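You operate a simulated robot arm through the tools that you are given. There is no shell and no other tool. Be economical: measure what you need, move in short steps, check, and stop when the job is done.

You are at the controls of a simulated two-armed robot. One attempt, no reset.

TASK
Draw the steel bits out of the granule tray with the magnet and drop them in the scrap tin.
Fine: stand the magnet on the tin, hold it with one hand, pull the knob up with the other, push it down again, put the magnet back. Set down upright: hand magnet. What is to be rubbed or washed off counts as gone when no trace of it is left.

The check looks at the end state, three seconds after you hand in, the way a careful person would. Anything else that was tipped, shoved, dropped, spilled or broken makes it a failure.

THE ROBOT
Two 6-joint arms with two-finger parallel grippers on one trunk, on a base that drives. Base frame: it is fixed to the floor where the robot stands at the start and does not move with it; the origin is under the middle of the robot, x ahead of it, y to its left, z up. Units: mm, rad, N and s.
The left shoulder is at the start at [70, 166, 1230], the right one opposite. With the tool pointing down near the work surface each hand reaches from about 720 to 860 mm from the robot's upright axis, wherever it stands, measured 20 degrees to its own side. Places, roughly: granule tray [500, 100, 800]; grid of the scrap tin [400, -100, 800]; release knob [600, -100, 1000]; scrap tin [400, -100, 800]. Payload 3.91 kg a hand.
The TCP of each hand is the grasp point between the finger pads, 30 mm short of the fingertips. In the tool frame z runs along the fingers and y along their closing line. The gripper opens to 110 mm. The fingers are 20 mm wide and 10 mm thick; the gripper's body (48 by 112 mm) begins 55 mm behind the TCP.
Orientation is that of the tool frame in the base frame, as [roll, pitch, yaw] about the fixed x, y, z axes, in that order (R = Rz(yaw) Ry(pitch) Rx(roll)). With the fingers straight down and closing along the base's y, the tool's x points along the base's -x, its y along +y and its z along -z.

THE INTERFACE
- The arms move only by the tool send_rows. It takes "left_deltas", "right_deltas" or both (then of equal length, played together; a hand with none holds still); each is a list of rows, each a list of 7 numbers: the shift along the base's x, y, z in units of 20 mm (1.0 is 20 mm), then the turn, a rotation vector about the base's x, y, z in units of 4 degrees (1.0 is 4 degrees), then the closure in counts, from 0 (fully open) to 255 (shut). In form: [[dx, dy, dz, wx, wy, wz, jaw], ...]. A call has 1 to 10 rows; each row shifts and turns the commanded pose from where the row before left it. A call with a number of a shift or a turn outside -1 to 1 is refused whole. Rows are played at 5 a second. More than 50 mm and 0.15 rad between two rows, or a gripper value outside its range, and nothing of the call is played. Where a pose cannot be reached the arm comes as near as it can. A force on the tool above 60 N (or 10 N above the force at the start of the call, whichever is more), or a blocked arm, ends the call early, and 0.2 s more pass. The fingers move at their own pace (about 108 mm/s each) and stop on an object; they squeeze with about 32 N. The grip force told is the motor's: it shows also when the fingers shut on nothing. Time passes only in rows, and 0.2 s behind the last, so rows that do not move let the fingers close. The reply holds the time, the measured pose of the TCP, the force on the tool along the base axes, the opening and the grip force, in the units named above and with some noise, with the torque about the TCP (base axes, N m) and any sound that the robot's microphone picked up.
- Cameras (640 x 400 px; columns grow to the right, rows downward): "scene" is now at [116.3, -20.3, 1423.6]; the picture's right is [-0.27, -0.96, 0.00], its down [-0.83, 0.24, -0.50] and it looks along [0.48, -0.14, -0.87] (base axes); focal length 238 px, centre (320, 200). "left" rides on the left gripper at [77, -7, -115] in its tool frame; the picture's right is [0.09, 1.00, 0.00], its down [-0.80, 0.07, -0.59] and it looks along [-0.59, 0.05, 0.80] (tool axes); focal length 270 px, centre (320, 200). "right" rides on the right gripper at [77, 7, -115] in its tool frame; the picture's right is [-0.09, 1.00, 0.00], its down [-0.80, -0.07, -0.59] and it looks along [-0.59, -0.05, 0.80] (tool axes); focal length 270 px, centre (320, 200). There is no depth. A picture from a camera that has moved, and an enlarged one, comes with that camera's place and axes in the base frame and with its lens.
- get_image(camera): a new picture of that camera. No time passes.
- slide_trunk(by): slides the trunk up (or, below 0, down) by that many mm; the arms and the scene camera ride with it, the base frame stays. It gives what a move gives, with no picture.
- drive_base(legs): drives the robot by 1 to 6 legs, each [ahead, left, turn to the left] in mm, mm and rad, along the robot's own axes; the way and the turn of a leg run together, so that a leg with both is an arc; at most 1500 mm and 3.142 rad a leg. The arms and the cameras ride along, it lands a little off, and it stops where it bumps. It gives what a move gives.
- head_to(pan, tilt): turns the head with the scene camera to pan (to the left, within 1.501 rad either way) and tilt (down, from -0.506 to 1.204), counted from straight ahead of the robot. It gives what a move gives.
- enlarge(camera, box): a new picture of the part [left, top, right, bottom] of that camera's present view, enlarged. No time passes.
- close_job(): hands the job in; it is judged then, once.

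Go step by step. Nothing tells you exact positions but the pictures and the camera data: compare them with the known pose of the tool, close in by small moves and look again before you grip or let go. The budget is 120 turns and 100 pictures, counting those below and the enlarged ones. Unless the task says otherwise, let go and move clear before handing in, and close with one line.

The tools are called by a JSON object that holds its "method" and its "body". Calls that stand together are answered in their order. send_rows: Moves the arms, as the interface text tells. Its arguments: {"type":"object","properties":{"left_deltas":{"type":"array","items":{"type":"array","items":{"type":"number"}}},"right_deltas":{"type":"array","items":{"type":"array","items":{"type":"number"}}}},"required":[]} The other tools are called the same way: slide_trunk (by) slides the trunk up or down; drive_base (legs) drives the base; head_to (pan, tilt) turns the head that bears the scene camera; get_image (camera) takes a picture; enlarge (camera, box) takes an enlarged picture of a part of a camera's view; close_job () hands the job in.

At the start:

```text
time: 0.0
left_tool_pos: [99.3, 313.6, 274.6]
left_ee_rot: [3.063, 0.107, 3.106]
left_contact_force: [-0.4, -0.5, 0.3]
left_moment: [-0.02, 0.0, -0.02]
left_grip_width: 110.0
left_finger_force: 0.1
right_tool_pos: [98.9, -302.3, 274.1]
right_ee_rot: [-3.072, 0.106, -3.111]
right_contact_force: [-1.1, 0.7, 0.2]
right_moment: [-0.02, -0.02, -0.03]
right_grip_width: 109.8
right_finger_force: 0.0
trunk travel left (down, up): [-725.0, 215.0]
robot x, y, heading: [0.2, 0.8, 0.003]
head pan, tilt: [-0.276, 1.045]
```

scene: 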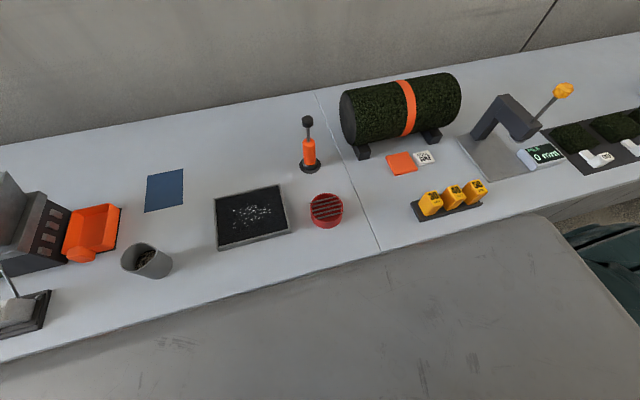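
right: 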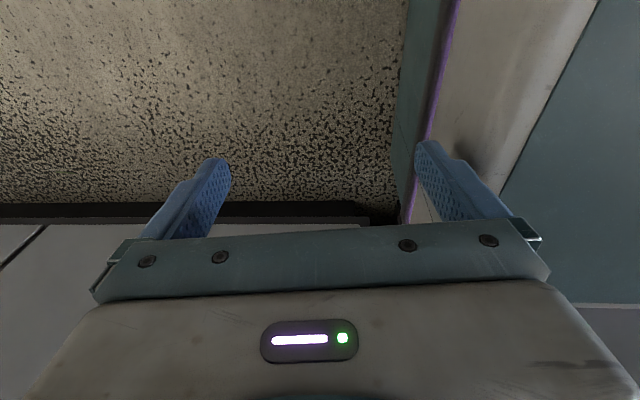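
left: 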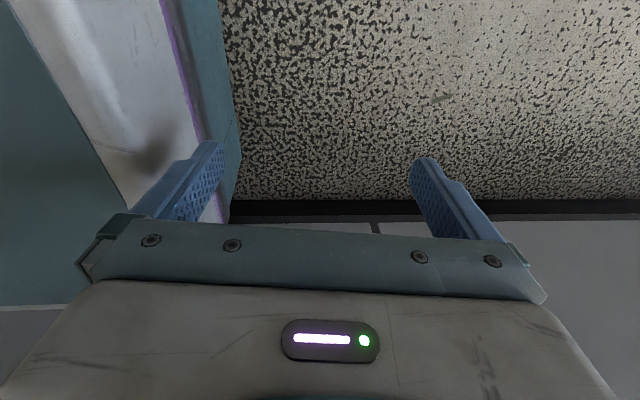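

I see the magnet (orange, with black knob) near [597,-123], the tray near [461,90] and the red tin near [401,-120]. I'll look closer before moving.

{"method": "enlarge", "body": {"camera": "scene", "box": [200, 100, 360, 260]}}

{"method": "enlarge", "body": {"camera": "scene", "box": [280, 105, 360, 235]}}

```text
2.50 times, centred on (280, 180) of scene
camera zoom: at [116.3, -20.3, 1423.6], right [-0.27, -0.96, 0.0], down [-0.83, 0.24, -0.5], along [0.48, -0.14, -0.87], focal length 594 px, centre (420, 250)
```

zoom: 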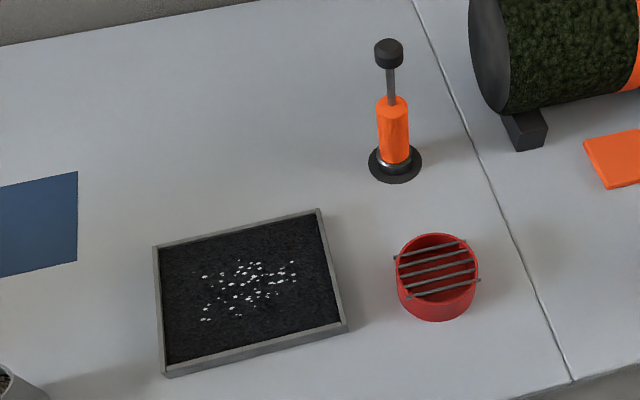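

```text
3.08 times, centred on (320, 170) of scene
camera zoom: at [116.3, -20.3, 1423.6], right [-0.27, -0.96, 0.0], down [-0.83, 0.24, -0.5], along [0.48, -0.14, -0.87], focal length 731 px, centre (320, 292)
```

zoom: 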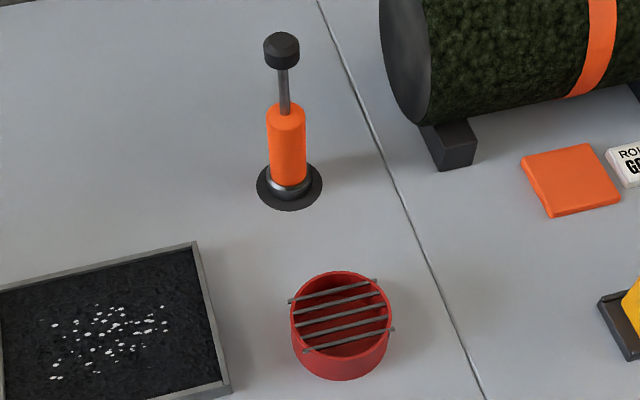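

The magnet stands with its handle at roughly z 835–915 and knob at 970–996. The hands hang below table level, so I back away first and then raise them.

{"method": "drive_base", "body": {"legs": [[-350, 0, 0]]}}

{"method": "head_to", "body": {"pan": 0.0, "tilt": 0.75}}

{"method": "get_image", "body": {"camera": "scene"}}

```text
time: 2.3
left_tool_pos: [-250.3, 312.5, 275.2]
left_ee_rot: [3.063, 0.105, 3.11]
left_contact_force: [-0.5, 0.2, 1.6]
left_moment: [0.0, -0.01, 0.03]
left_grip_width: 109.7
left_finger_force: 0.0
right_tool_pos: [-249.6, -303.3, 273.4]
right_ee_rot: [-3.072, 0.106, -3.108]
right_contact_force: [-0.2, 1.2, 0.2]
right_moment: [0.02, -0.01, -0.03]
right_grip_width: 109.8
right_finger_force: 0.2
trunk travel left (down, up): [-725.0, 215.0]
robot x, y, heading: [-350.4, -0.3, 0.001]
head pan, tilt: [-0.276, 1.045]
```

```text
time: 3.1
left_tool_pos: [-249.9, 311.2, 274.2]
left_ee_rot: [3.064, 0.107, 3.11]
left_contact_force: [-0.3, 0.0, 0.3]
left_moment: [-0.02, 0.04, 0.02]
left_grip_width: 109.9
left_finger_force: 0.0
right_tool_pos: [-249.2, -303.3, 274.2]
right_ee_rot: [-3.072, 0.106, -3.111]
right_contact_force: [0.6, 0.3, 0.1]
right_moment: [0.01, -0.03, 0.01]
right_grip_width: 110.3
right_finger_force: 0.0
trunk travel left (down, up): [-725.0, 215.0]
robot x, y, heading: [-346.8, -0.7, 0.007]
head pan, tilt: [0.0, 0.75]
```

```text
94 pictures are left
camera scene: at [-213.6, -2.3, 1445.8], right [0.0, -1.0, 0.0], down [-0.68, 0.0, -0.73], along [0.73, 0.0, -0.68], focal length 238 px, centre (320, 200)
```

scene: 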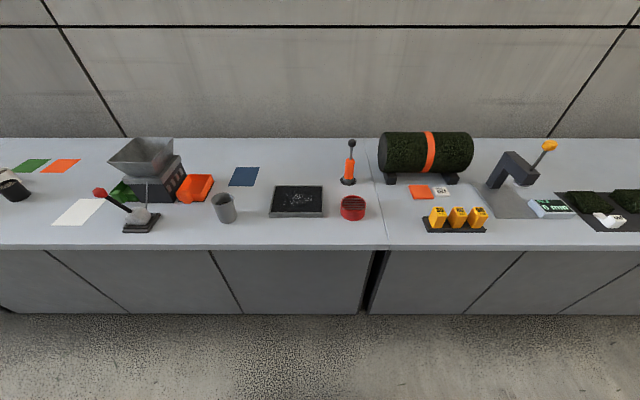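

The way is clear. I raise both hands in front of the robot, well short of the table edge (x≈265), tilting the left hand forward.

{"method": "send_rows", "body": {"left_deltas": [[0.4, 0, 1, 0, 0, 0, 0], [0.4, 0, 1, 0, 0, 0, 0], [0.4, 0, 1, 0, 0, 0, 0], [0.4, 0, 1, 0, 0, 0, 0], [0.4, 0, 1, 0, 0, 0, 0], [0.4, 0, 1, 0, 0, 0, 0], [0.4, 0, 1, 0, 0, 0, 0], [0.4, 0, 1, 0, 0, 0, 0], [0.4, 0, 1, 0, 0, 0, 0], [0.4, 0, 1, 0, 0, 0, 0]], "right_deltas": [[0.4, 0, 1, 0, 0, 0, 0], [0.4, 0, 1, 0, 0, 0, 0], [0.4, 0, 1, 0, 0, 0, 0], [0.4, 0, 1, 0, 0, 0, 0], [0.4, 0, 1, 0, 0, 0, 0], [0.4, 0, 1, 0, 0, 0, 0], [0.4, 0, 1, 0, 0, 0, 0], [0.4, 0, 1, 0, 0, 0, 0], [0.4, 0, 1, 0, 0, 0, 0], [0.4, 0, 1, 0, 0, 0, 0]]}}

```text
time: 5.3
left_tool_pos: [-169.2, 311.3, 474.7]
left_ee_rot: [3.062, 0.105, 3.11]
left_contact_force: [0.2, 0.2, -0.7]
left_moment: [-0.01, 0.02, -0.02]
left_grip_width: 110.0
left_finger_force: 0.1
right_tool_pos: [-170.9, -303.3, 475.5]
right_ee_rot: [-3.074, 0.105, -3.11]
right_contact_force: [0.1, -0.6, 0.8]
right_moment: [-0.02, 0.0, 0.02]
right_grip_width: 109.7
right_finger_force: 0.1
trunk travel left (down, up): [-725.0, 215.0]
robot x, y, heading: [-347.3, -1.7, 0.005]
head pan, tilt: [0.0, 0.75]
```

Tracking well with no contact. I keep raising, tilting the left hand forward.

{"method": "send_rows", "body": {"left_deltas": [[0.7, 0, 1, 0, -0.6, 0, 0], [0.7, 0, 1, 0, -0.6, 0, 0], [0.7, 0, 1, 0, -0.6, 0, 0], [0.7, 0, 1, 0, -0.6, 0, 0], [0.7, 0, 1, 0, -0.6, 0, 0], [0.7, 0, 1, 0, -0.6, 0, 0], [0.7, 0, 1, 0, -0.6, 0, 0], [0.7, 0, 1, 0, -0.6, 0, 0], [0.7, 0, 1, 0, -0.6, 0, 0], [0.7, 0, 1, 0, -0.6, 0, 0]], "right_deltas": [[0.7, 0, 1, 0, 0, 0, 0], [0.7, 0, 1, 0, 0, 0, 0], [0.7, 0, 1, 0, 0, 0, 0], [0.7, 0, 1, 0, 0, 0, 0], [0.7, 0, 1, 0, 0, 0, 0], [0.7, 0, 1, 0, 0, 0, 0], [0.7, 0, 1, 0, 0, 0, 0], [0.7, 0, 1, 0, 0, 0, 0], [0.7, 0, 1, 0, 0, 0, 0], [0.7, 0, 1, 0, 0, 0, 0]]}}

{"method": "send_rows", "body": {"left_deltas": [[0.7, 0, 1, 0, -0.6, 0, 0], [0.7, 0, 1, 0, -0.6, 0, 0], [0.7, 0, 1, 0, -0.6, 0, 0], [0.7, 0, 1, 0, -0.6, 0, 0], [0.7, 0, 1, 0, -0.6, 0, 0], [0.7, 0, 1, 0, -0.6, 0, 0], [0.7, 0, 1, 0, -0.6, 0, 0], [0.7, 0, 1, 0, -0.6, 0, 0], [0.7, 0, 1, 0, -0.6, 0, 0], [0.7, 0, 1, 0, -0.6, 0, 0]], "right_deltas": [[0.7, 0, 1, 0, 0, 0, 0], [0.7, 0, 1, 0, 0, 0, 0], [0.7, 0, 1, 0, 0, 0, 0], [0.7, 0, 1, 0, 0, 0, 0], [0.7, 0, 1, 0, 0, 0, 0], [0.7, 0, 1, 0, 0, 0, 0], [0.7, 0, 1, 0, 0, 0, 0], [0.7, 0, 1, 0, 0, 0, 0], [0.7, 0, 1, 0, 0, 0, 0], [0.7, 0, 1, 0, 0, 0, 0]]}}

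```text
time: 7.5
left_tool_pos: [-30.0, 311.5, 674.9]
left_ee_rot: [3.047, 0.525, 3.106]
left_contact_force: [-0.2, -0.6, 0.5]
left_moment: [0.0, -0.03, -0.02]
left_grip_width: 109.9
left_finger_force: 0.1
right_tool_pos: [-28.2, -300.8, 674.3]
right_ee_rot: [-3.073, 0.105, -3.111]
right_contact_force: [0.6, -0.7, 0.7]
right_moment: [0.02, -0.01, 0.03]
right_grip_width: 109.9
right_finger_force: 0.1
trunk travel left (down, up): [-725.0, 215.0]
robot x, y, heading: [-346.8, -0.8, 0.001]
head pan, tilt: [0.0, 0.75]
```

```text
time: 9.7
left_tool_pos: [110.9, 313.1, 874.6]
left_ee_rot: [3.025, 0.942, 3.092]
left_contact_force: [0.2, 0.2, 0.2]
left_moment: [-0.01, 0.01, 0.0]
left_grip_width: 110.0
left_finger_force: 0.1
right_tool_pos: [112.0, -324.6, 819.9]
right_ee_rot: [-3.076, 0.109, -3.109]
right_contact_force: [0.6, 0.3, -1.3]
right_moment: [-0.02, 0.01, -0.01]
right_grip_width: 110.2
right_finger_force: 0.1
right hand out of reach, approached as far as the arm can: row 8, 9, 10
trunk travel left (down, up): [-725.0, 215.0]
robot x, y, heading: [-348.3, 3.1, 0.006]
head pan, tilt: [0.0, 0.75]
```

The right arm hits its inner limit pointing down; raising the trunk will put the knob height into the comfortable range. Raising the trunk 200 mm.

{"method": "slide_trunk", "body": {"by": 200}}

{"method": "get_image", "body": {"camera": "scene"}}

{"method": "get_image", "body": {"camera": "left"}}

```text
time: 11.8
left_tool_pos: [110.5, 312.1, 1075.2]
left_ee_rot: [3.021, 0.94, 3.09]
left_contact_force: [-1.0, 0.4, 0.1]
left_moment: [-0.01, 0.04, -0.03]
left_grip_width: 110.1
left_finger_force: 0.1
right_tool_pos: [111.0, -324.4, 1019.1]
right_ee_rot: [-3.077, 0.112, -3.11]
right_contact_force: [-0.3, 0.0, -0.8]
right_moment: [0.02, -0.03, -0.04]
right_grip_width: 109.9
right_finger_force: 0.1
trunk travel left (down, up): [-925.0, 15.0]
robot x, y, heading: [-349.6, 0.1, 0.002]
head pan, tilt: [0.0, 0.75]
```

```text
93 pictures are left
camera scene: at [-213.6, -2.2, 1645.8], right [0.0, -1.0, 0.0], down [-0.68, 0.0, -0.73], along [0.73, 0.0, -0.68], focal length 238 px, centre (320, 200)
```

scene: 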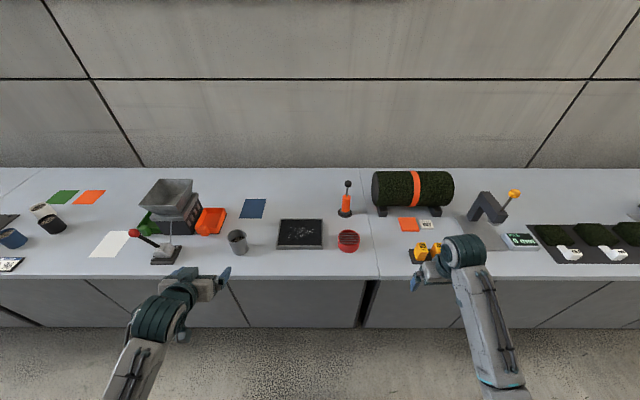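

```text
92 pictures are left
camera left: at [-27.7, 298.4, 1078.2], right [-0.1, 1.0, 0.0], down [-0.01, 0.0, 1.0], along [1.0, 0.1, 0.01], focal length 270 px, centre (320, 200)
```

left: 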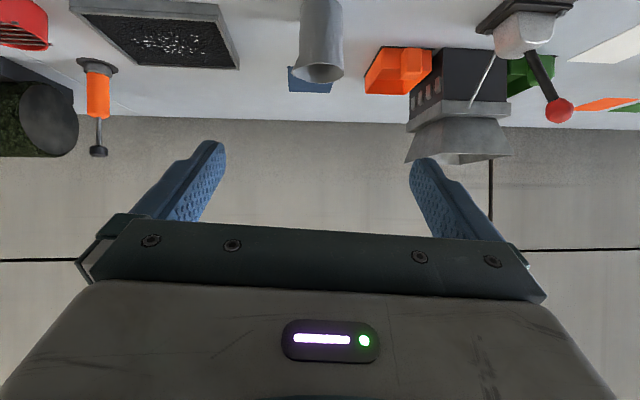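

The left wrist camera is mounted below the tilted hand; at ~54° tilt it is level with the TCP, so there is room above the table. I drive to about (-150,-60) so the left hand can reach the magnet.

{"method": "drive_base", "body": {"legs": [[200, -60, 0]]}}

{"method": "head_to", "body": {"pan": -0.05, "tilt": 0.9}}

{"method": "get_image", "body": {"camera": "scene"}}

```text
time: 13.5
left_tool_pos: [304.6, 250.6, 1074.5]
left_ee_rot: [3.024, 0.947, 3.085]
left_contact_force: [0.6, -0.5, -0.5]
left_moment: [0.0, -0.01, 0.01]
left_grip_width: 109.9
left_finger_force: 0.1
right_tool_pos: [302.5, -386.3, 1021.2]
right_ee_rot: [-3.071, 0.111, -3.114]
right_contact_force: [-0.4, 0.2, 0.4]
right_moment: [0.0, 0.01, 0.02]
right_grip_width: 110.1
right_finger_force: 0.1
trunk travel left (down, up): [-925.0, 15.0]
robot x, y, heading: [-153.8, -59.7, 0.002]
head pan, tilt: [0.0, 0.75]
```

```text
time: 14.2
left_tool_pos: [306.1, 249.3, 1073.8]
left_ee_rot: [3.022, 0.942, 3.085]
left_contact_force: [0.2, 0.4, -0.4]
left_moment: [0.0, 0.0, 0.0]
left_grip_width: 110.1
left_finger_force: 0.0
right_tool_pos: [305.0, -386.0, 1020.3]
right_ee_rot: [-3.074, 0.108, -3.115]
right_contact_force: [-0.2, 0.2, 0.0]
right_moment: [0.01, -0.03, -0.05]
right_grip_width: 110.0
right_finger_force: 0.0
trunk travel left (down, up): [-925.0, 15.0]
robot x, y, heading: [-153.6, -62.1, -0.003]
head pan, tilt: [-0.051, 0.901]
```

```text
91 pictures are left
camera scene: at [-25.9, -66.0, 1634.0], right [-0.05, -1.0, 0.0], down [-0.78, 0.04, -0.62], along [0.62, -0.03, -0.78], focal length 238 px, centre (320, 200)
```

scene: 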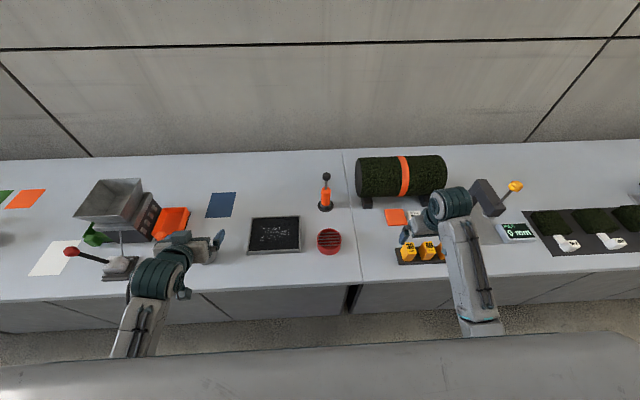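

{"method": "enlarge", "body": {"camera": "scene", "box": [230, 160, 360, 265]}}

{"method": "enlarge", "body": {"camera": "scene", "box": [300, 165, 352, 260]}}

```text
3.81 times, centred on (295, 212) of scene
camera zoom: at [-25.9, -66.0, 1634.0], right [-0.05, -1.0, 0.0], down [-0.78, 0.04, -0.62], along [0.62, -0.03, -0.78], focal length 905 px, centre (415, 152)
```

zoom: 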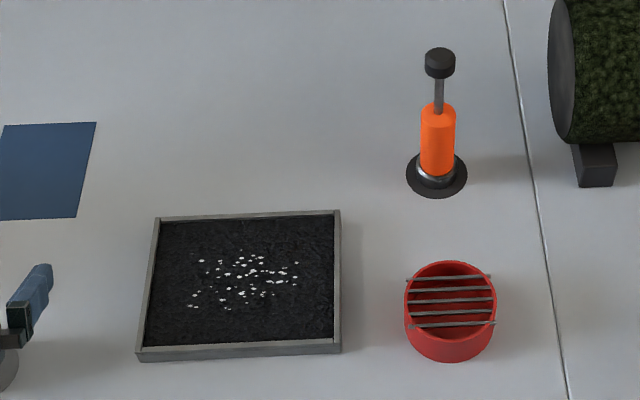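

```text
4.21 times, centred on (326, 212) of scene
camera zoom: at [-25.9, -66.0, 1634.0], right [-0.05, -1.0, 0.0], down [-0.78, 0.04, -0.62], along [0.62, -0.03, -0.78], focal length 1000 px, centre (295, 147)
```

zoom: 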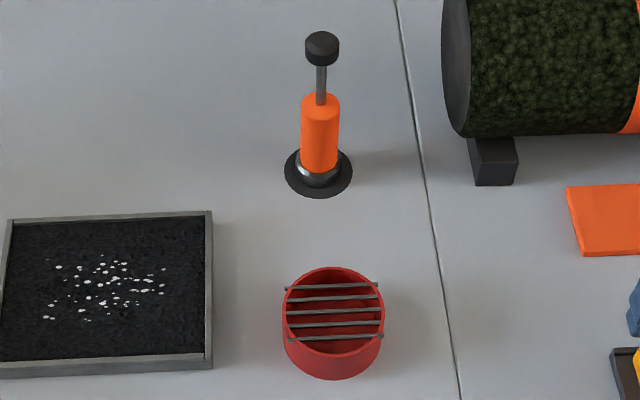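

Magnet axis ≈ (600,-125), tin centre ≈ (413,-124) with grid top ≈ z 848, bits ≈ centred (464,85). I drive 80 mm closer, then re-orient the left hand (level, ~46° tilt, slight yaw right) high up.

{"method": "drive_base", "body": {"legs": [[80, 0, 0]]}}

{"method": "send_rows", "body": {"left_deltas": [[0, -1, 0, -0.5, 1, 0, 0], [0, -1, 0, -0.5, 1, 0, 0], [0, -1, 0, 0, 0, -1, 0], [0, -1, 0, 0, 0, -1, 0], [0, -1, 0, 0, 0, -1, 0], [0, -1, 0, 0, 0, -1, 0], [0, -1, 0, 0, 0, 0, 0], [0, -1, 0, 0, 0, 0, 0], [0, -1, 0, 0, 0, 0, 0], [0, -1, 0, 0, 0, 0, 0]]}}

```text
time: 15.2
left_tool_pos: [382.0, 249.3, 1075.4]
left_ee_rot: [3.022, 0.949, 3.084]
left_contact_force: [0.8, 0.2, -0.7]
left_moment: [-0.02, 0.0, 0.03]
left_grip_width: 110.0
left_finger_force: 0.0
right_tool_pos: [381.2, -386.2, 1021.4]
right_ee_rot: [-3.074, 0.114, -3.113]
right_contact_force: [-0.5, 0.6, 0.6]
right_moment: [-0.01, 0.0, -0.03]
right_grip_width: 109.9
right_finger_force: 0.0
trunk travel left (down, up): [-925.0, 15.0]
robot x, y, heading: [-71.9, -59.9, 0.0]
head pan, tilt: [-0.051, 0.901]
```

```text
time: 17.3
left_tool_pos: [391.4, 119.8, 1063.6]
left_ee_rot: [2.917, 0.762, 2.706]
left_contact_force: [1.0, -0.4, 0.3]
left_moment: [0.0, 0.02, 0.0]
left_grip_width: 109.8
left_finger_force: 0.1
left hand out of reach, approached as far as the arm can: row 9, 10
right_tool_pos: [385.9, -385.7, 1020.4]
right_ee_rot: [-3.073, 0.108, -3.112]
right_contact_force: [0.7, 0.5, 0.5]
right_moment: [0.0, 0.01, 0.04]
right_grip_width: 110.1
right_finger_force: 0.1
trunk travel left (down, up): [-925.0, 15.0]
robot x, y, heading: [-69.7, -57.9, -0.002]
head pan, tilt: [-0.051, 0.901]
stopped in row 10 (left hand): the arm was blocked; the commanded pose is now the measured one
```

The arm was too folded there and the orientation slipped. I move forward and outward, correcting the roll as I go.

{"method": "send_rows", "body": {"left_deltas": [[1, 0, 0, 0, 0, 0, 0], [1, 0, 0, 0, 0, 0, 0], [1, 0, 0, 0, 0, 0, 0], [1, 0, 0, -0.55, 0.16, 0, 0], [1, -0.5, 0, -0.55, 0.16, 0, 0], [0.2, -0.8, 0, -0.55, 0.16, 0, 0], [0, -1, 0, -0.55, 0.15, 0, 0], [0, -1, 0, 0, 0, 0, 0], [0, -1, 0, 0, 0, 0, 0]]}}

```text
time: 19.4
left_tool_pos: [501.3, 99.0, 1053.3]
left_ee_rot: [2.93, 0.733, 2.73]
left_contact_force: [0.1, -0.6, 0.3]
left_moment: [-0.01, -0.06, -0.01]
left_grip_width: 109.8
left_finger_force: 0.0
right_tool_pos: [385.0, -387.0, 1020.4]
right_ee_rot: [-3.073, 0.109, -3.114]
right_contact_force: [0.4, 0.1, -0.2]
right_moment: [-0.03, 0.01, -0.01]
right_grip_width: 110.1
right_finger_force: 0.1
trunk travel left (down, up): [-925.0, 15.0]
robot x, y, heading: [-72.6, -60.1, -0.002]
head pan, tilt: [-0.051, 0.901]
stopped in row 9 (left hand): the arm was blocked; the commanded pose is now the measured one
```

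Still the inner reach limit (too close and too high). I back the base 80 mm and extend the hand forward and downward to restore margin.

{"method": "drive_base", "body": {"legs": [[-80, 0, 0]]}}

{"method": "send_rows", "body": {"left_deltas": [[1, 0, -0.5, 0, 0, 0, 0], [1, 0, -0.5, 0, 0, 0, 0], [1, 0, -0.5, 0, 0, 0, 0], [1, 0, -0.5, 0, 0, 0, 0], [0, -0.5, -0.5, -0.55, 0.16, 0, 0], [0, -1, -0.5, -0.55, 0.16, 0, 0], [0, -1, 0, -0.55, 0.16, 0, 0], [0, -1, 0, -0.55, 0.15, 0, 0]]}}

```text
time: 20.5
left_tool_pos: [426.0, 97.7, 1050.0]
left_ee_rot: [2.936, 0.73, 2.732]
left_contact_force: [0.9, -0.2, 0.0]
left_moment: [0.03, 0.0, -0.02]
left_grip_width: 109.9
left_finger_force: 0.1
right_tool_pos: [309.6, -386.4, 1017.7]
right_ee_rot: [-3.076, 0.105, -3.113]
right_contact_force: [0.5, -0.4, 0.2]
right_moment: [-0.02, 0.03, 0.0]
right_grip_width: 109.8
right_finger_force: 0.1
trunk travel left (down, up): [-925.0, 15.0]
robot x, y, heading: [-154.0, -62.7, -0.003]
head pan, tilt: [-0.051, 0.901]
```

```text
time: 22.3
left_tool_pos: [500.7, 52.1, 985.2]
left_ee_rot: [3.099, 0.73, 2.852]
left_contact_force: [0.4, 0.8, 0.2]
left_moment: [0.02, -0.04, -0.01]
left_grip_width: 110.2
left_finger_force: 0.0
right_tool_pos: [306.1, -385.6, 1020.5]
right_ee_rot: [-3.076, 0.11, -3.113]
right_contact_force: [0.0, 0.4, -0.3]
right_moment: [-0.03, 0.0, -0.02]
right_grip_width: 110.1
right_finger_force: 0.1
trunk travel left (down, up): [-925.0, 15.0]
robot x, y, heading: [-153.0, -56.7, -0.001]
head pan, tilt: [-0.051, 0.901]
```

Orientation is now level with ~42° tilt. I move across toward the magnet's front side with a little more tilt.

{"method": "send_rows", "body": {"left_deltas": [[0, -1, -0.2, 0, -0.5, 0, 0], [0, -1, -0.2, 0, -0.5, 0, 0], [0, -1, -0.2, 0, 0, 0, 0], [0, -1, -0.2, 0, 0, 0, 0], [0, -1, -0.2, 0, 0, 0, 0], [0, -1, 0, 0, 0, 0, 0], [0, -1, 0, 0, 0, 0, 0], [0, 0, 0, 0, 0, 0, 0]]}}

{"method": "get_image", "body": {"camera": "left"}}

{"method": "get_image", "body": {"camera": "scene"}}

```text
time: 23.1
left_tool_pos: [510.9, 64.1, 963.1]
left_ee_rot: [2.912, 0.77, 2.737]
left_contact_force: [-0.8, 0.2, 0.7]
left_moment: [0.0, 0.02, -0.01]
left_grip_width: 110.2
left_finger_force: 0.1
right_tool_pos: [304.8, -386.3, 1020.3]
right_ee_rot: [-3.074, 0.108, -3.114]
right_contact_force: [0.1, 0.3, -0.7]
right_moment: [0.01, 0.02, 0.0]
right_grip_width: 109.9
right_finger_force: 0.1
trunk travel left (down, up): [-925.0, 15.0]
robot x, y, heading: [-153.1, -58.0, 0.001]
head pan, tilt: [-0.051, 0.901]
stopped in row 3 (left hand): the arm was blocked; the commanded pose is now the measured one
```

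```text
88 pictures are left
camera left: at [377.3, 85.9, 988.0], right [0.18, 0.98, 0.1], down [0.12, -0.13, 0.98], along [0.98, -0.16, -0.14], focal length 270 px, centre (320, 200)
```

left: 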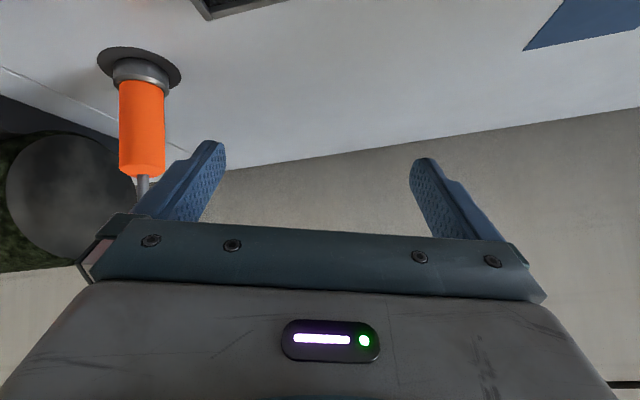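

```text
87 pictures are left
camera scene: at [-25.8, -66.0, 1634.0], right [-0.05, -1.0, 0.0], down [-0.78, 0.04, -0.62], along [0.62, -0.03, -0.78], focal length 238 px, centre (320, 200)
```

scene: 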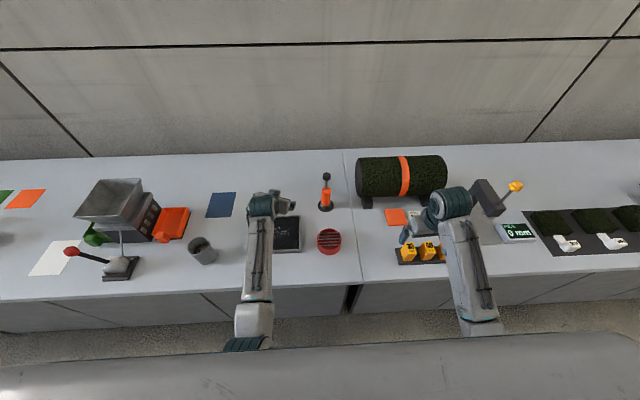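

Again blocked – likely a wrist limit from the rightward yaw. I'll turn the hand's yaw back to straight ahead and try moving inward again.

{"method": "send_rows", "body": {"left_deltas": [[0, 0, 0, 0, 0, 1, 0], [0, 0, 0, 0, 0, 1, 0], [0, 0, 0, 0, 0, 1, 0], [0, 0, 0, 0, 0, 1, 0], [0, 0, 0, -1, 0.1, 0, 0], [0, 0, 0, -1, 0.1, 0, 0], [0, 0, 0, 0, 0, 0, 0]]}}

{"method": "send_rows", "body": {"left_deltas": [[0, -1, 0, 0, 0, 0, 0], [0, -1, 0, 0, 0, 0, 0], [0, -1, 0, 0, 0, 0, 0], [0, -1, 0, 0, 0, 0, 0], [0, 0, 0, 0, 0, 0, 0]]}}

```text
time: 24.9
left_tool_pos: [507.9, 87.7, 953.2]
left_ee_rot: [3.05, 0.753, 3.123]
left_contact_force: [-0.2, 0.5, 0.7]
left_moment: [0.01, -0.01, 0.01]
left_grip_width: 110.3
left_finger_force: 0.1
right_tool_pos: [306.0, -386.5, 1020.5]
right_ee_rot: [-3.073, 0.109, -3.113]
right_contact_force: [-1.0, -0.5, -0.2]
right_moment: [0.0, 0.0, -0.02]
right_grip_width: 110.3
right_finger_force: 0.1
trunk travel left (down, up): [-925.0, 15.0]
robot x, y, heading: [-154.8, -61.8, -0.006]
head pan, tilt: [-0.051, 0.901]
stopped in row 7 (left hand): the arm was blocked; the commanded pose is now the measured one
```

```text
time: 25.9
left_tool_pos: [509.0, 106.0, 929.9]
left_ee_rot: [2.845, 0.737, 3.019]
left_contact_force: [-0.4, -0.2, -0.2]
left_moment: [0.02, -0.03, 0.02]
left_grip_width: 110.1
left_finger_force: 0.0
right_tool_pos: [306.6, -387.1, 1019.2]
right_ee_rot: [-3.074, 0.108, -3.113]
right_contact_force: [0.2, 0.0, 0.0]
right_moment: [0.02, -0.02, 0.03]
right_grip_width: 109.8
right_finger_force: 0.0
trunk travel left (down, up): [-925.0, 15.0]
robot x, y, heading: [-151.5, -58.1, -0.001]
head pan, tilt: [-0.051, 0.901]
stopped in row 5 (left hand): the arm was blocked; the commanded pose is now the measured one
```

It behaves like a limit on swinging the arm inward past its shoulder line. I'll move the hand up/outward, level it, then shift the base to the right so that the magnet lies on the left hand's own side.

{"method": "send_rows", "body": {"left_deltas": [[0, 1, 1, 0, 0, 0, 0], [0, 1, 1, -1, 0, 0, 0], [0, 1, 1, -1, 0, 0, 0], [0, 1, 0, -1, 0, 0, 0], [0, 0, 0, 0, 0, 0, 0]]}}

{"method": "drive_base", "body": {"legs": [[0, -240, 0]]}}

{"method": "get_image", "body": {"camera": "left"}}

{"method": "get_image", "body": {"camera": "scene"}}

```text
time: 27.1
left_tool_pos: [508.0, 184.3, 991.4]
left_ee_rot: [3.134, 0.744, -3.069]
left_contact_force: [-0.3, -0.3, 0.7]
left_moment: [-0.05, 0.0, 0.01]
left_grip_width: 109.9
left_finger_force: 0.1
right_tool_pos: [305.9, -386.1, 1020.6]
right_ee_rot: [-3.075, 0.108, -3.115]
right_contact_force: [0.8, -0.6, 0.4]
right_moment: [0.01, -0.01, 0.04]
right_grip_width: 109.8
right_finger_force: 0.1
trunk travel left (down, up): [-925.0, 15.0]
robot x, y, heading: [-153.9, -61.2, 0.004]
head pan, tilt: [-0.051, 0.901]
```

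```text
time: 28.9
left_tool_pos: [508.3, -48.7, 990.6]
left_ee_rot: [3.138, 0.742, -3.07]
left_contact_force: [-0.1, 0.7, 0.3]
left_moment: [0.0, 0.0, -0.02]
left_grip_width: 109.9
left_finger_force: 0.0
right_tool_pos: [305.9, -622.2, 1021.1]
right_ee_rot: [-3.072, 0.108, -3.113]
right_contact_force: [-0.4, -0.1, 0.1]
right_moment: [-0.02, -0.01, 0.02]
right_grip_width: 109.8
right_finger_force: 0.1
trunk travel left (down, up): [-925.0, 15.0]
robot x, y, heading: [-154.0, -297.5, -0.002]
head pan, tilt: [-0.051, 0.901]
```

```text
86 pictures are left
camera left: at [374.5, -66.0, 1021.6], right [-0.14, 0.99, -0.06], down [0.18, 0.08, 0.98], along [0.97, 0.13, -0.19], focal length 270 px, centre (320, 200)
```

left: 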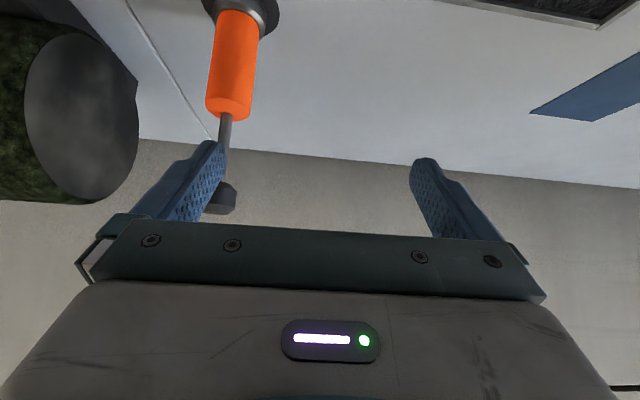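

```text
85 pictures are left
camera scene: at [-25.8, -299.9, 1634.0], right [-0.05, -1.0, 0.0], down [-0.78, 0.04, -0.62], along [0.62, -0.03, -0.78], focal length 238 px, centre (320, 200)
```

scene: 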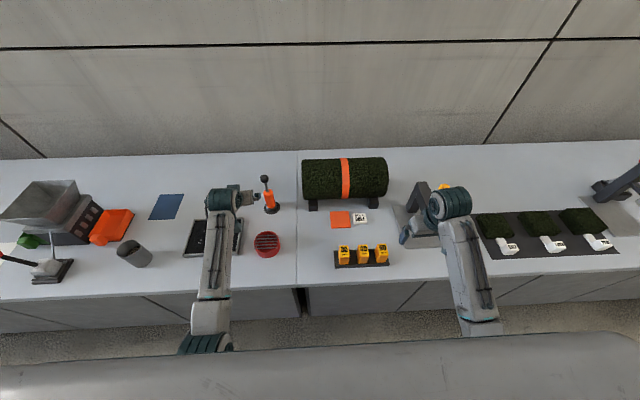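

Level and clear. I shift another 75 mm right so the hand lines up with the magnet.

{"method": "drive_base", "body": {"legs": [[0, -75, 0]]}}

{"method": "get_image", "body": {"camera": "left"}}

```text
time: 29.9
left_tool_pos: [507.4, -120.4, 988.9]
left_ee_rot: [3.14, 0.742, -3.067]
left_contact_force: [-0.7, 0.6, 0.0]
left_moment: [-0.04, 0.03, -0.06]
left_grip_width: 110.0
left_finger_force: 0.0
right_tool_pos: [304.3, -691.3, 1023.3]
right_ee_rot: [-3.071, 0.108, -3.113]
right_contact_force: [0.9, 0.7, -0.6]
right_moment: [-0.03, 0.01, 0.0]
right_grip_width: 109.9
right_finger_force: 0.0
trunk travel left (down, up): [-925.0, 15.0]
robot x, y, heading: [-155.2, -368.4, -0.002]
head pan, tilt: [-0.051, 0.901]
```

```text
84 pictures are left
camera left: at [374.5, -136.0, 1020.7], right [-0.14, 0.99, -0.06], down [0.18, 0.08, 0.98], along [0.97, 0.13, -0.19], focal length 270 px, centre (320, 200)
```

left: 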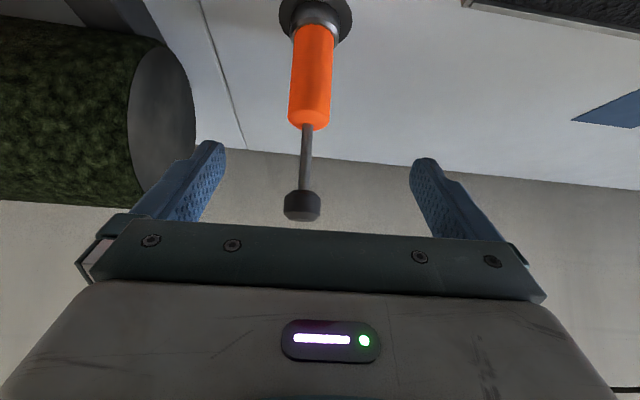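

The magnet is centred between the fingers at about (600,-122). I advance diagonally most of the way, then look.

{"method": "send_rows", "body": {"left_deltas": [[0.4, 0, -0.73, 0, -0.25, 0, 0], [0.5, 0, -0.73, 0, -0.25, 0, 0], [0.55, 0, -0.73, 0, -0.2, 0, 0], [0.58, 0, -0.73, 0, 0, 0, 0], [0.58, 0, -0.73, 0, 0, 0, 0], [0.58, 0, -0.73, 0, 0, 0, 0], [0, 0, 0, 0, 0, 0, 0]]}}

{"method": "get_image", "body": {"camera": "left"}}

{"method": "enlarge", "body": {"camera": "scene", "box": [190, 160, 300, 265]}}

```text
time: 31.5
left_tool_pos: [571.5, -125.5, 903.1]
left_ee_rot: [3.136, 0.792, -3.071]
left_contact_force: [-1.1, 0.6, 0.2]
left_moment: [-0.01, 0.01, -0.03]
left_grip_width: 109.9
left_finger_force: 0.1
right_tool_pos: [306.2, -698.2, 1020.2]
right_ee_rot: [-3.075, 0.111, -3.113]
right_contact_force: [0.0, -0.1, -0.2]
right_moment: [0.01, -0.01, 0.0]
right_grip_width: 110.0
right_finger_force: 0.1
trunk travel left (down, up): [-925.0, 15.0]
robot x, y, heading: [-151.1, -372.1, -0.0]
head pan, tilt: [-0.051, 0.901]
```

```text
83 pictures are left
camera left: at [436.7, -142.5, 927.3], right [-0.14, 0.99, -0.06], down [0.13, 0.08, 0.99], along [0.98, 0.13, -0.14], focal length 270 px, centre (320, 200)
```

left: 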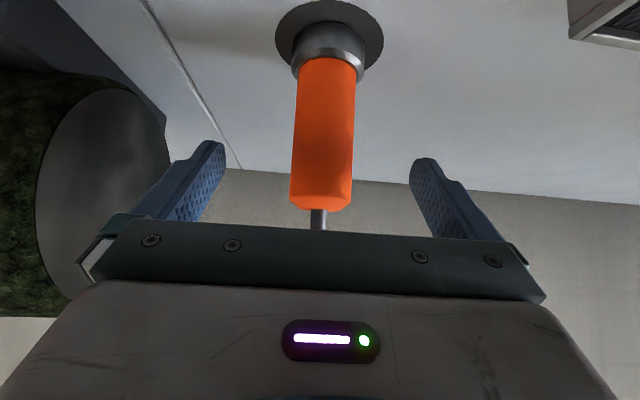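

```text
3.81 times, centred on (245, 212) of scene
camera zoom: at [-26.3, -376.6, 1634.0], right [-0.05, -1.0, 0.0], down [-0.78, 0.04, -0.62], along [0.62, -0.03, -0.78], focal length 905 px, centre (606, 152)
```

zoom: 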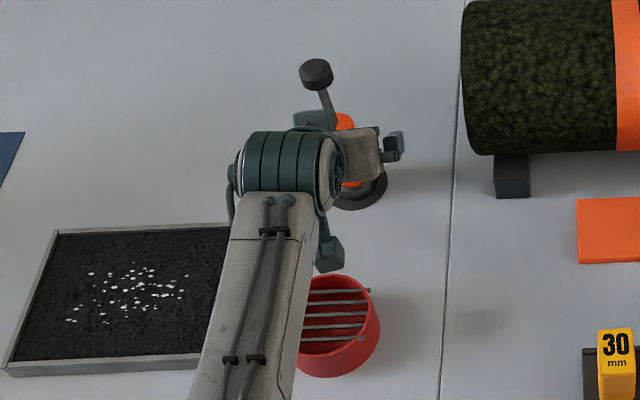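

Nearly there; the handle is about 4 mm left of the finger centre. I finish the approach with that correction.

{"method": "send_rows", "body": {"left_deltas": [[0.35, 0.06, -0.38, 0, 0, 0, 0], [0.35, 0.06, -0.38, 0, 0, 0, 0], [0.35, 0.06, -0.38, 0, 0, 0, 0], [0.35, 0.06, -0.38, 0, 0, 0, 0], [0, 0, 0, 0, 0, 0, 0]]}}

{"method": "get_image", "body": {"camera": "left"}}

```text
time: 32.7
left_tool_pos: [599.1, -119.4, 871.6]
left_ee_rot: [3.138, 0.791, -3.069]
left_contact_force: [-0.2, -0.6, 0.3]
left_moment: [-0.03, 0.0, 0.0]
left_grip_width: 109.9
left_finger_force: 0.1
right_tool_pos: [306.0, -697.1, 1019.7]
right_ee_rot: [-3.073, 0.111, -3.113]
right_contact_force: [1.2, 0.2, -1.0]
right_moment: [0.01, 0.04, 0.02]
right_grip_width: 109.8
right_finger_force: 0.0
trunk travel left (down, up): [-925.0, 15.0]
robot x, y, heading: [-153.0, -371.5, -0.007]
head pan, tilt: [-0.051, 0.901]
```

```text
81 pictures are left
camera left: at [464.5, -136.6, 897.2], right [-0.14, 0.99, -0.06], down [0.13, 0.08, 0.99], along [0.98, 0.13, -0.14], focal length 270 px, centre (320, 200)
```

left: 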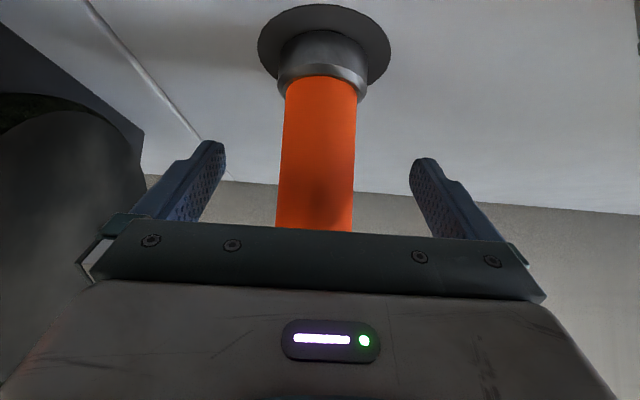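

The handle sits centred between the pads. Closing the left gripper.

{"method": "send_rows", "body": {"left_deltas": [[0, 0, 0, 0, 0, 0, 255], [0, 0, 0, 0, 0, 0, 255], [0, 0, 0, 0, 0, 0, 255], [0, 0, 0, 0, 0, 0, 255]]}}

{"method": "get_image", "body": {"camera": "left"}}

```text
time: 33.7
left_tool_pos: [599.1, -121.1, 872.1]
left_ee_rot: [3.135, 0.792, -3.069]
left_contact_force: [2.0, -3.6, 1.6]
left_moment: [-0.14, -0.18, -0.07]
left_grip_width: 37.6
left_finger_force: 32.0
right_tool_pos: [304.7, -697.0, 1019.8]
right_ee_rot: [-3.076, 0.11, -3.115]
right_contact_force: [0.3, -0.1, 0.4]
right_moment: [-0.01, 0.02, -0.01]
right_grip_width: 110.2
right_finger_force: 0.1
trunk travel left (down, up): [-925.0, 15.0]
robot x, y, heading: [-153.6, -370.3, -0.001]
head pan, tilt: [-0.051, 0.901]
```

```text
80 pictures are left
camera left: at [464.9, -137.7, 897.4], right [-0.14, 0.99, -0.06], down [0.13, 0.08, 0.99], along [0.98, 0.13, -0.14], focal length 270 px, centre (320, 200)
```

left: 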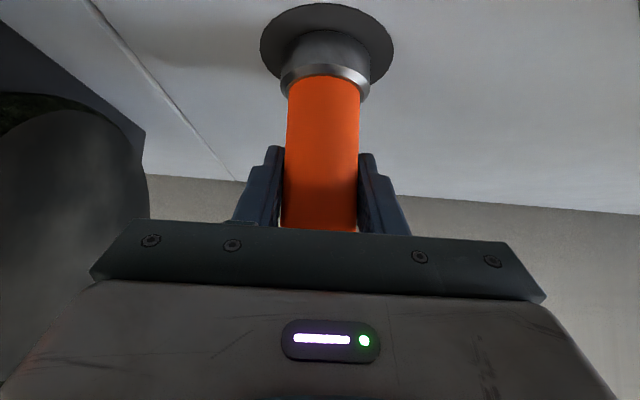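

Gripped (37.6 mm); rest position recorded as TCP (599,-121,872). Lifting straight up.

{"method": "send_rows", "body": {"left_deltas": [[0, 0, 0.5, 0, 0, 0, 255], [0, 0, 1, 0, 0, 0, 255], [0, 0, 1, 0, 0, 0, 255], [0, 0, 1, 0, 0, 0, 255], [0, 0, 0, 0, 0, 0, 255]]}}

{"method": "get_image", "body": {"camera": "left"}}

{"method": "enlarge", "body": {"camera": "scene", "box": [150, 140, 310, 280]}}

```text
time: 34.9
left_tool_pos: [600.1, -118.2, 940.8]
left_ee_rot: [3.136, 0.791, -3.069]
left_contact_force: [1.0, -0.1, -4.9]
left_moment: [-0.01, 0.01, -0.01]
left_grip_width: 37.6
left_finger_force: 32.1
right_tool_pos: [305.7, -696.7, 1021.2]
right_ee_rot: [-3.075, 0.108, -3.114]
right_contact_force: [0.6, 0.5, -0.3]
right_moment: [-0.03, 0.01, 0.02]
right_grip_width: 109.9
right_finger_force: 0.0
trunk travel left (down, up): [-925.0, 15.0]
robot x, y, heading: [-154.5, -370.6, -0.002]
head pan, tilt: [-0.051, 0.901]
```

```text
79 pictures are left
camera left: at [465.1, -136.0, 965.9], right [-0.14, 0.99, -0.06], down [0.14, 0.08, 0.99], along [0.98, 0.13, -0.14], focal length 270 px, centre (320, 200)
```

left: 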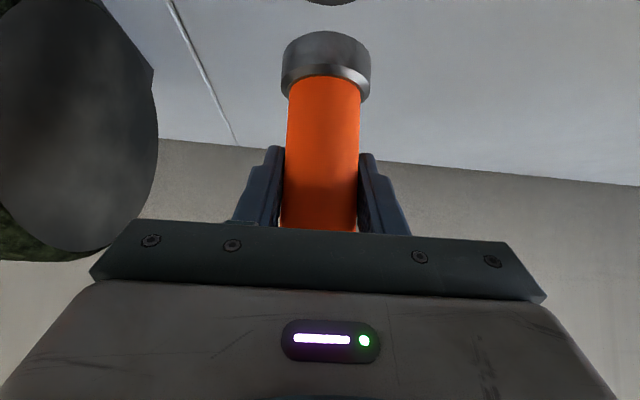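

```text
2.86 times, centred on (230, 210) of scene
camera zoom: at [-24.8, -376.3, 1633.9], right [-0.05, -1.0, 0.0], down [-0.78, 0.04, -0.62], along [0.62, -0.03, -0.78], focal length 679 px, centre (577, 171)
```

zoom: 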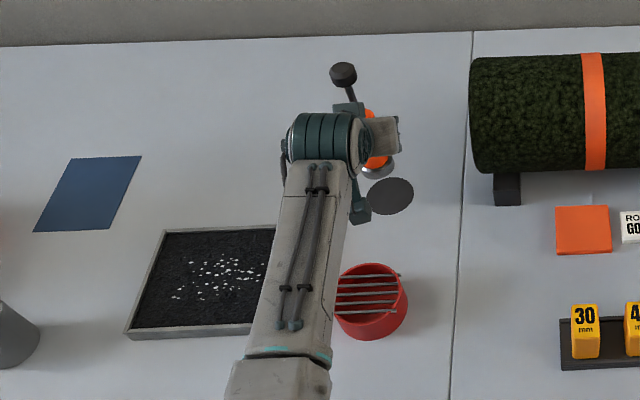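

The magnet came off its mat cleanly. Keeping the arm posture, I drive so that the magnet is over the tray's bits (≈464,85), staying about 50 mm above it.

{"method": "drive_base", "body": {"legs": [[0, 203, 0], [-140, 0, 0]]}}

{"method": "head_to", "body": {"pan": 0.25, "tilt": 0.85}}

{"method": "enlarge", "body": {"camera": "scene", "box": [200, 120, 440, 280]}}

{"method": "get_image", "body": {"camera": "left"}}

```text
time: 37.4
left_tool_pos: [464.8, 84.2, 938.9]
left_ee_rot: [3.136, 0.787, -3.069]
left_contact_force: [0.7, 0.2, -5.2]
left_moment: [0.0, 0.0, 0.0]
left_grip_width: 37.2
left_finger_force: 32.0
right_tool_pos: [169.1, -492.0, 1018.5]
right_ee_rot: [-3.075, 0.105, -3.115]
right_contact_force: [-0.1, 0.2, -0.2]
right_moment: [-0.01, 0.03, 0.01]
right_grip_width: 109.9
right_finger_force: 0.0
trunk travel left (down, up): [-925.0, 15.0]
robot x, y, heading: [-293.7, -167.8, -0.004]
head pan, tilt: [-0.051, 0.901]
```

```text
time: 38.2
left_tool_pos: [462.5, 83.6, 941.3]
left_ee_rot: [3.136, 0.791, -3.074]
left_contact_force: [-0.1, 0.5, -4.2]
left_moment: [-0.02, 0.02, 0.04]
left_grip_width: 37.6
left_finger_force: 31.7
right_tool_pos: [165.1, -493.7, 1019.4]
right_ee_rot: [-3.076, 0.109, -3.116]
right_contact_force: [-1.0, 0.4, -0.6]
right_moment: [0.01, -0.01, 0.02]
right_grip_width: 109.9
right_finger_force: 0.0
trunk travel left (down, up): [-925.0, 15.0]
robot x, y, heading: [-293.4, -167.0, -0.005]
head pan, tilt: [0.25, 0.85]
```

```text
2.50 times, centred on (320, 200) of scene
camera zoom: at [-164.4, -149.1, 1637.9], right [0.24, -0.97, 0.0], down [-0.73, -0.18, -0.66], along [0.64, 0.16, -0.75], focal length 594 px, centre (320, 200)
```

zoom: 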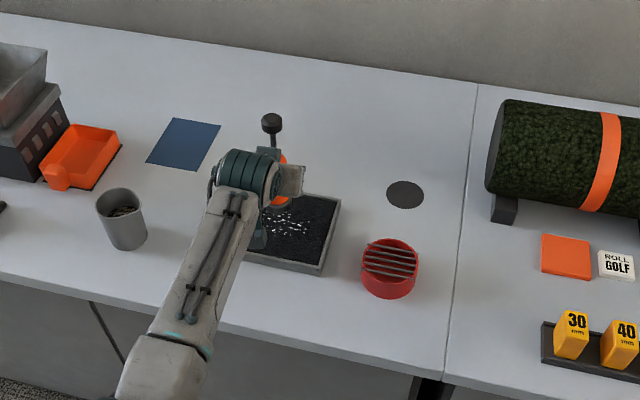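

```text
76 pictures are left
camera left: at [326.3, 66.9, 966.4], right [-0.14, 0.99, -0.06], down [0.14, 0.08, 0.99], along [0.98, 0.13, -0.14], focal length 270 px, centre (320, 200)
```

left: 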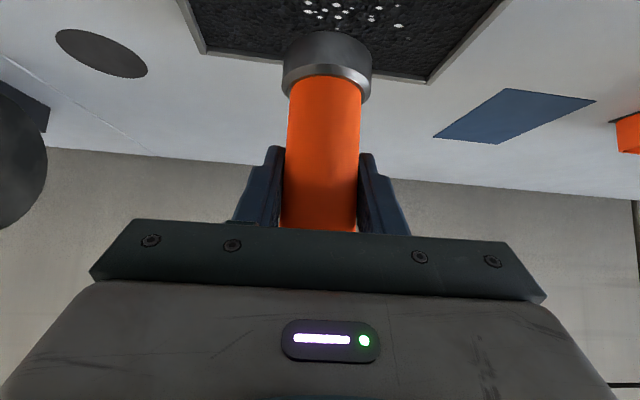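

Lowering to about 33 mm above the table to judge the granule height with the wrist camera.

{"method": "send_rows", "body": {"left_deltas": [[0, 0, -0.9, 0, 0, 0, 255], [0, 0, -0.9, 0, 0, 0, 255], [0, 0, 0, 0, 0, 0, 255]]}}

{"method": "get_image", "body": {"camera": "left"}}

{"method": "enlarge", "body": {"camera": "scene", "box": [280, 160, 360, 230]}}

```text
time: 39.0
left_tool_pos: [461.6, 82.3, 904.2]
left_ee_rot: [3.136, 0.792, -3.071]
left_contact_force: [-0.3, 0.5, -4.5]
left_moment: [-0.01, 0.01, 0.0]
left_grip_width: 37.5
left_finger_force: 32.0
right_tool_pos: [166.2, -493.3, 1021.0]
right_ee_rot: [-3.076, 0.108, -3.114]
right_contact_force: [0.0, 0.5, 0.5]
right_moment: [-0.02, 0.0, 0.0]
right_grip_width: 110.1
right_finger_force: 0.1
trunk travel left (down, up): [-925.0, 15.0]
robot x, y, heading: [-296.6, -166.9, 0.0]
head pan, tilt: [0.25, 0.85]
```

```text
75 pictures are left
camera left: at [326.6, 66.3, 929.7], right [-0.13, 0.99, -0.06], down [0.14, 0.08, 0.99], along [0.98, 0.13, -0.14], focal length 270 px, centre (320, 200)
```

left: 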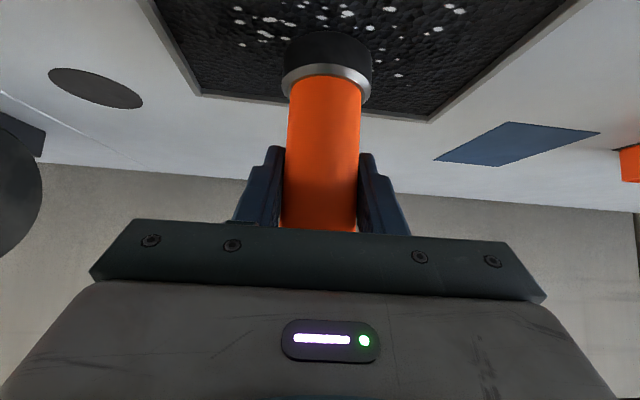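

```text
5.71 times, centred on (320, 195) of scene
camera zoom: at [-163.4, -148.9, 1637.8], right [0.24, -0.97, 0.0], down [-0.73, -0.18, -0.66], along [0.64, 0.16, -0.75], focal length 1358 px, centre (320, 229)
```

zoom: 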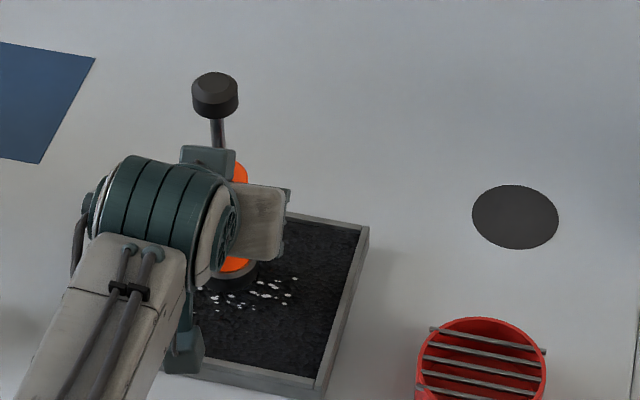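

Bits surround the magnet's foot. I lower another 14 mm and look again.

{"method": "send_rows", "body": {"left_deltas": [[0, 0, -0.35, 0, 0, 0, 255], [0, 0, -0.35, 0, 0, 0, 255], [0, 0, 0, 0, 0, 0, 255]]}}

{"method": "get_image", "body": {"camera": "left"}}

```text
time: 39.8
left_tool_pos: [460.8, 83.7, 889.9]
left_ee_rot: [3.138, 0.791, -3.071]
left_contact_force: [-0.9, -0.6, -5.2]
left_moment: [-0.02, 0.01, 0.03]
left_grip_width: 37.3
left_finger_force: 31.9
right_tool_pos: [165.7, -492.6, 1019.0]
right_ee_rot: [-3.075, 0.107, -3.116]
right_contact_force: [-0.2, 0.7, 0.3]
right_moment: [0.02, 0.0, -0.02]
right_grip_width: 109.9
right_finger_force: 0.0
trunk travel left (down, up): [-925.0, 15.0]
robot x, y, heading: [-292.0, -162.9, -0.001]
head pan, tilt: [0.25, 0.85]
```

```text
73 pictures are left
camera left: at [326.4, 67.4, 915.7], right [-0.14, 0.99, -0.06], down [0.14, 0.08, 0.99], along [0.98, 0.13, -0.14], focal length 270 px, centre (320, 200)
```

left: 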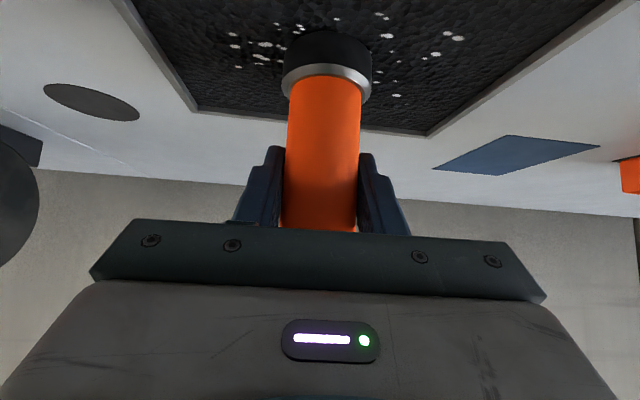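

{"method": "send_rows", "body": {"left_deltas": [[0, 0, -0.2, 0, 0, 0, 255], [0, 0, -0.2, 0, 0, 0, 255], [0, 0, 0, 0, 0, 0, 255]]}}

{"method": "enlarge", "body": {"camera": "left", "box": [200, 0, 480, 140]}}

```text
time: 40.6
left_tool_pos: [461.3, 84.4, 889.2]
left_ee_rot: [3.135, 0.802, -3.072]
left_contact_force: [0.7, 6.1, 24.9]
left_moment: [0.03, 0.45, -0.04]
left_grip_width: 37.3
left_finger_force: 32.2
right_tool_pos: [162.6, -492.9, 1021.5]
right_ee_rot: [-3.075, 0.115, -3.116]
right_contact_force: [0.1, -0.2, -0.5]
right_moment: [0.01, -0.01, 0.0]
right_grip_width: 109.8
right_finger_force: 0.0
trunk travel left (down, up): [-925.0, 15.0]
robot x, y, heading: [-293.5, -165.9, -0.002]
head pan, tilt: [0.25, 0.85]
```

```text
2.29 times, centred on (340, 70) of left
camera zoom: at [325.7, 67.1, 913.8], right [-0.13, 0.99, -0.06], down [0.12, 0.08, 0.99], along [0.98, 0.13, -0.13], focal length 618 px, centre (274, 497)
```

zoom: 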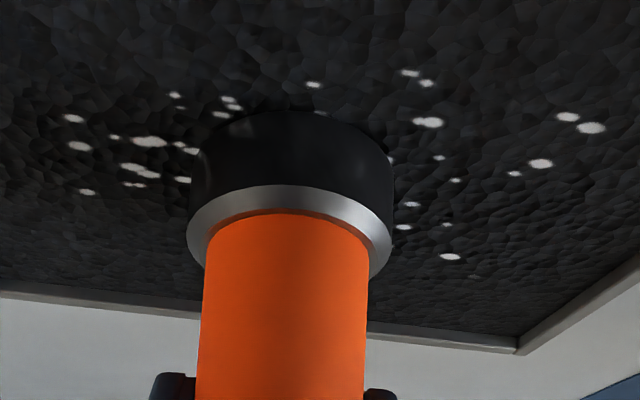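

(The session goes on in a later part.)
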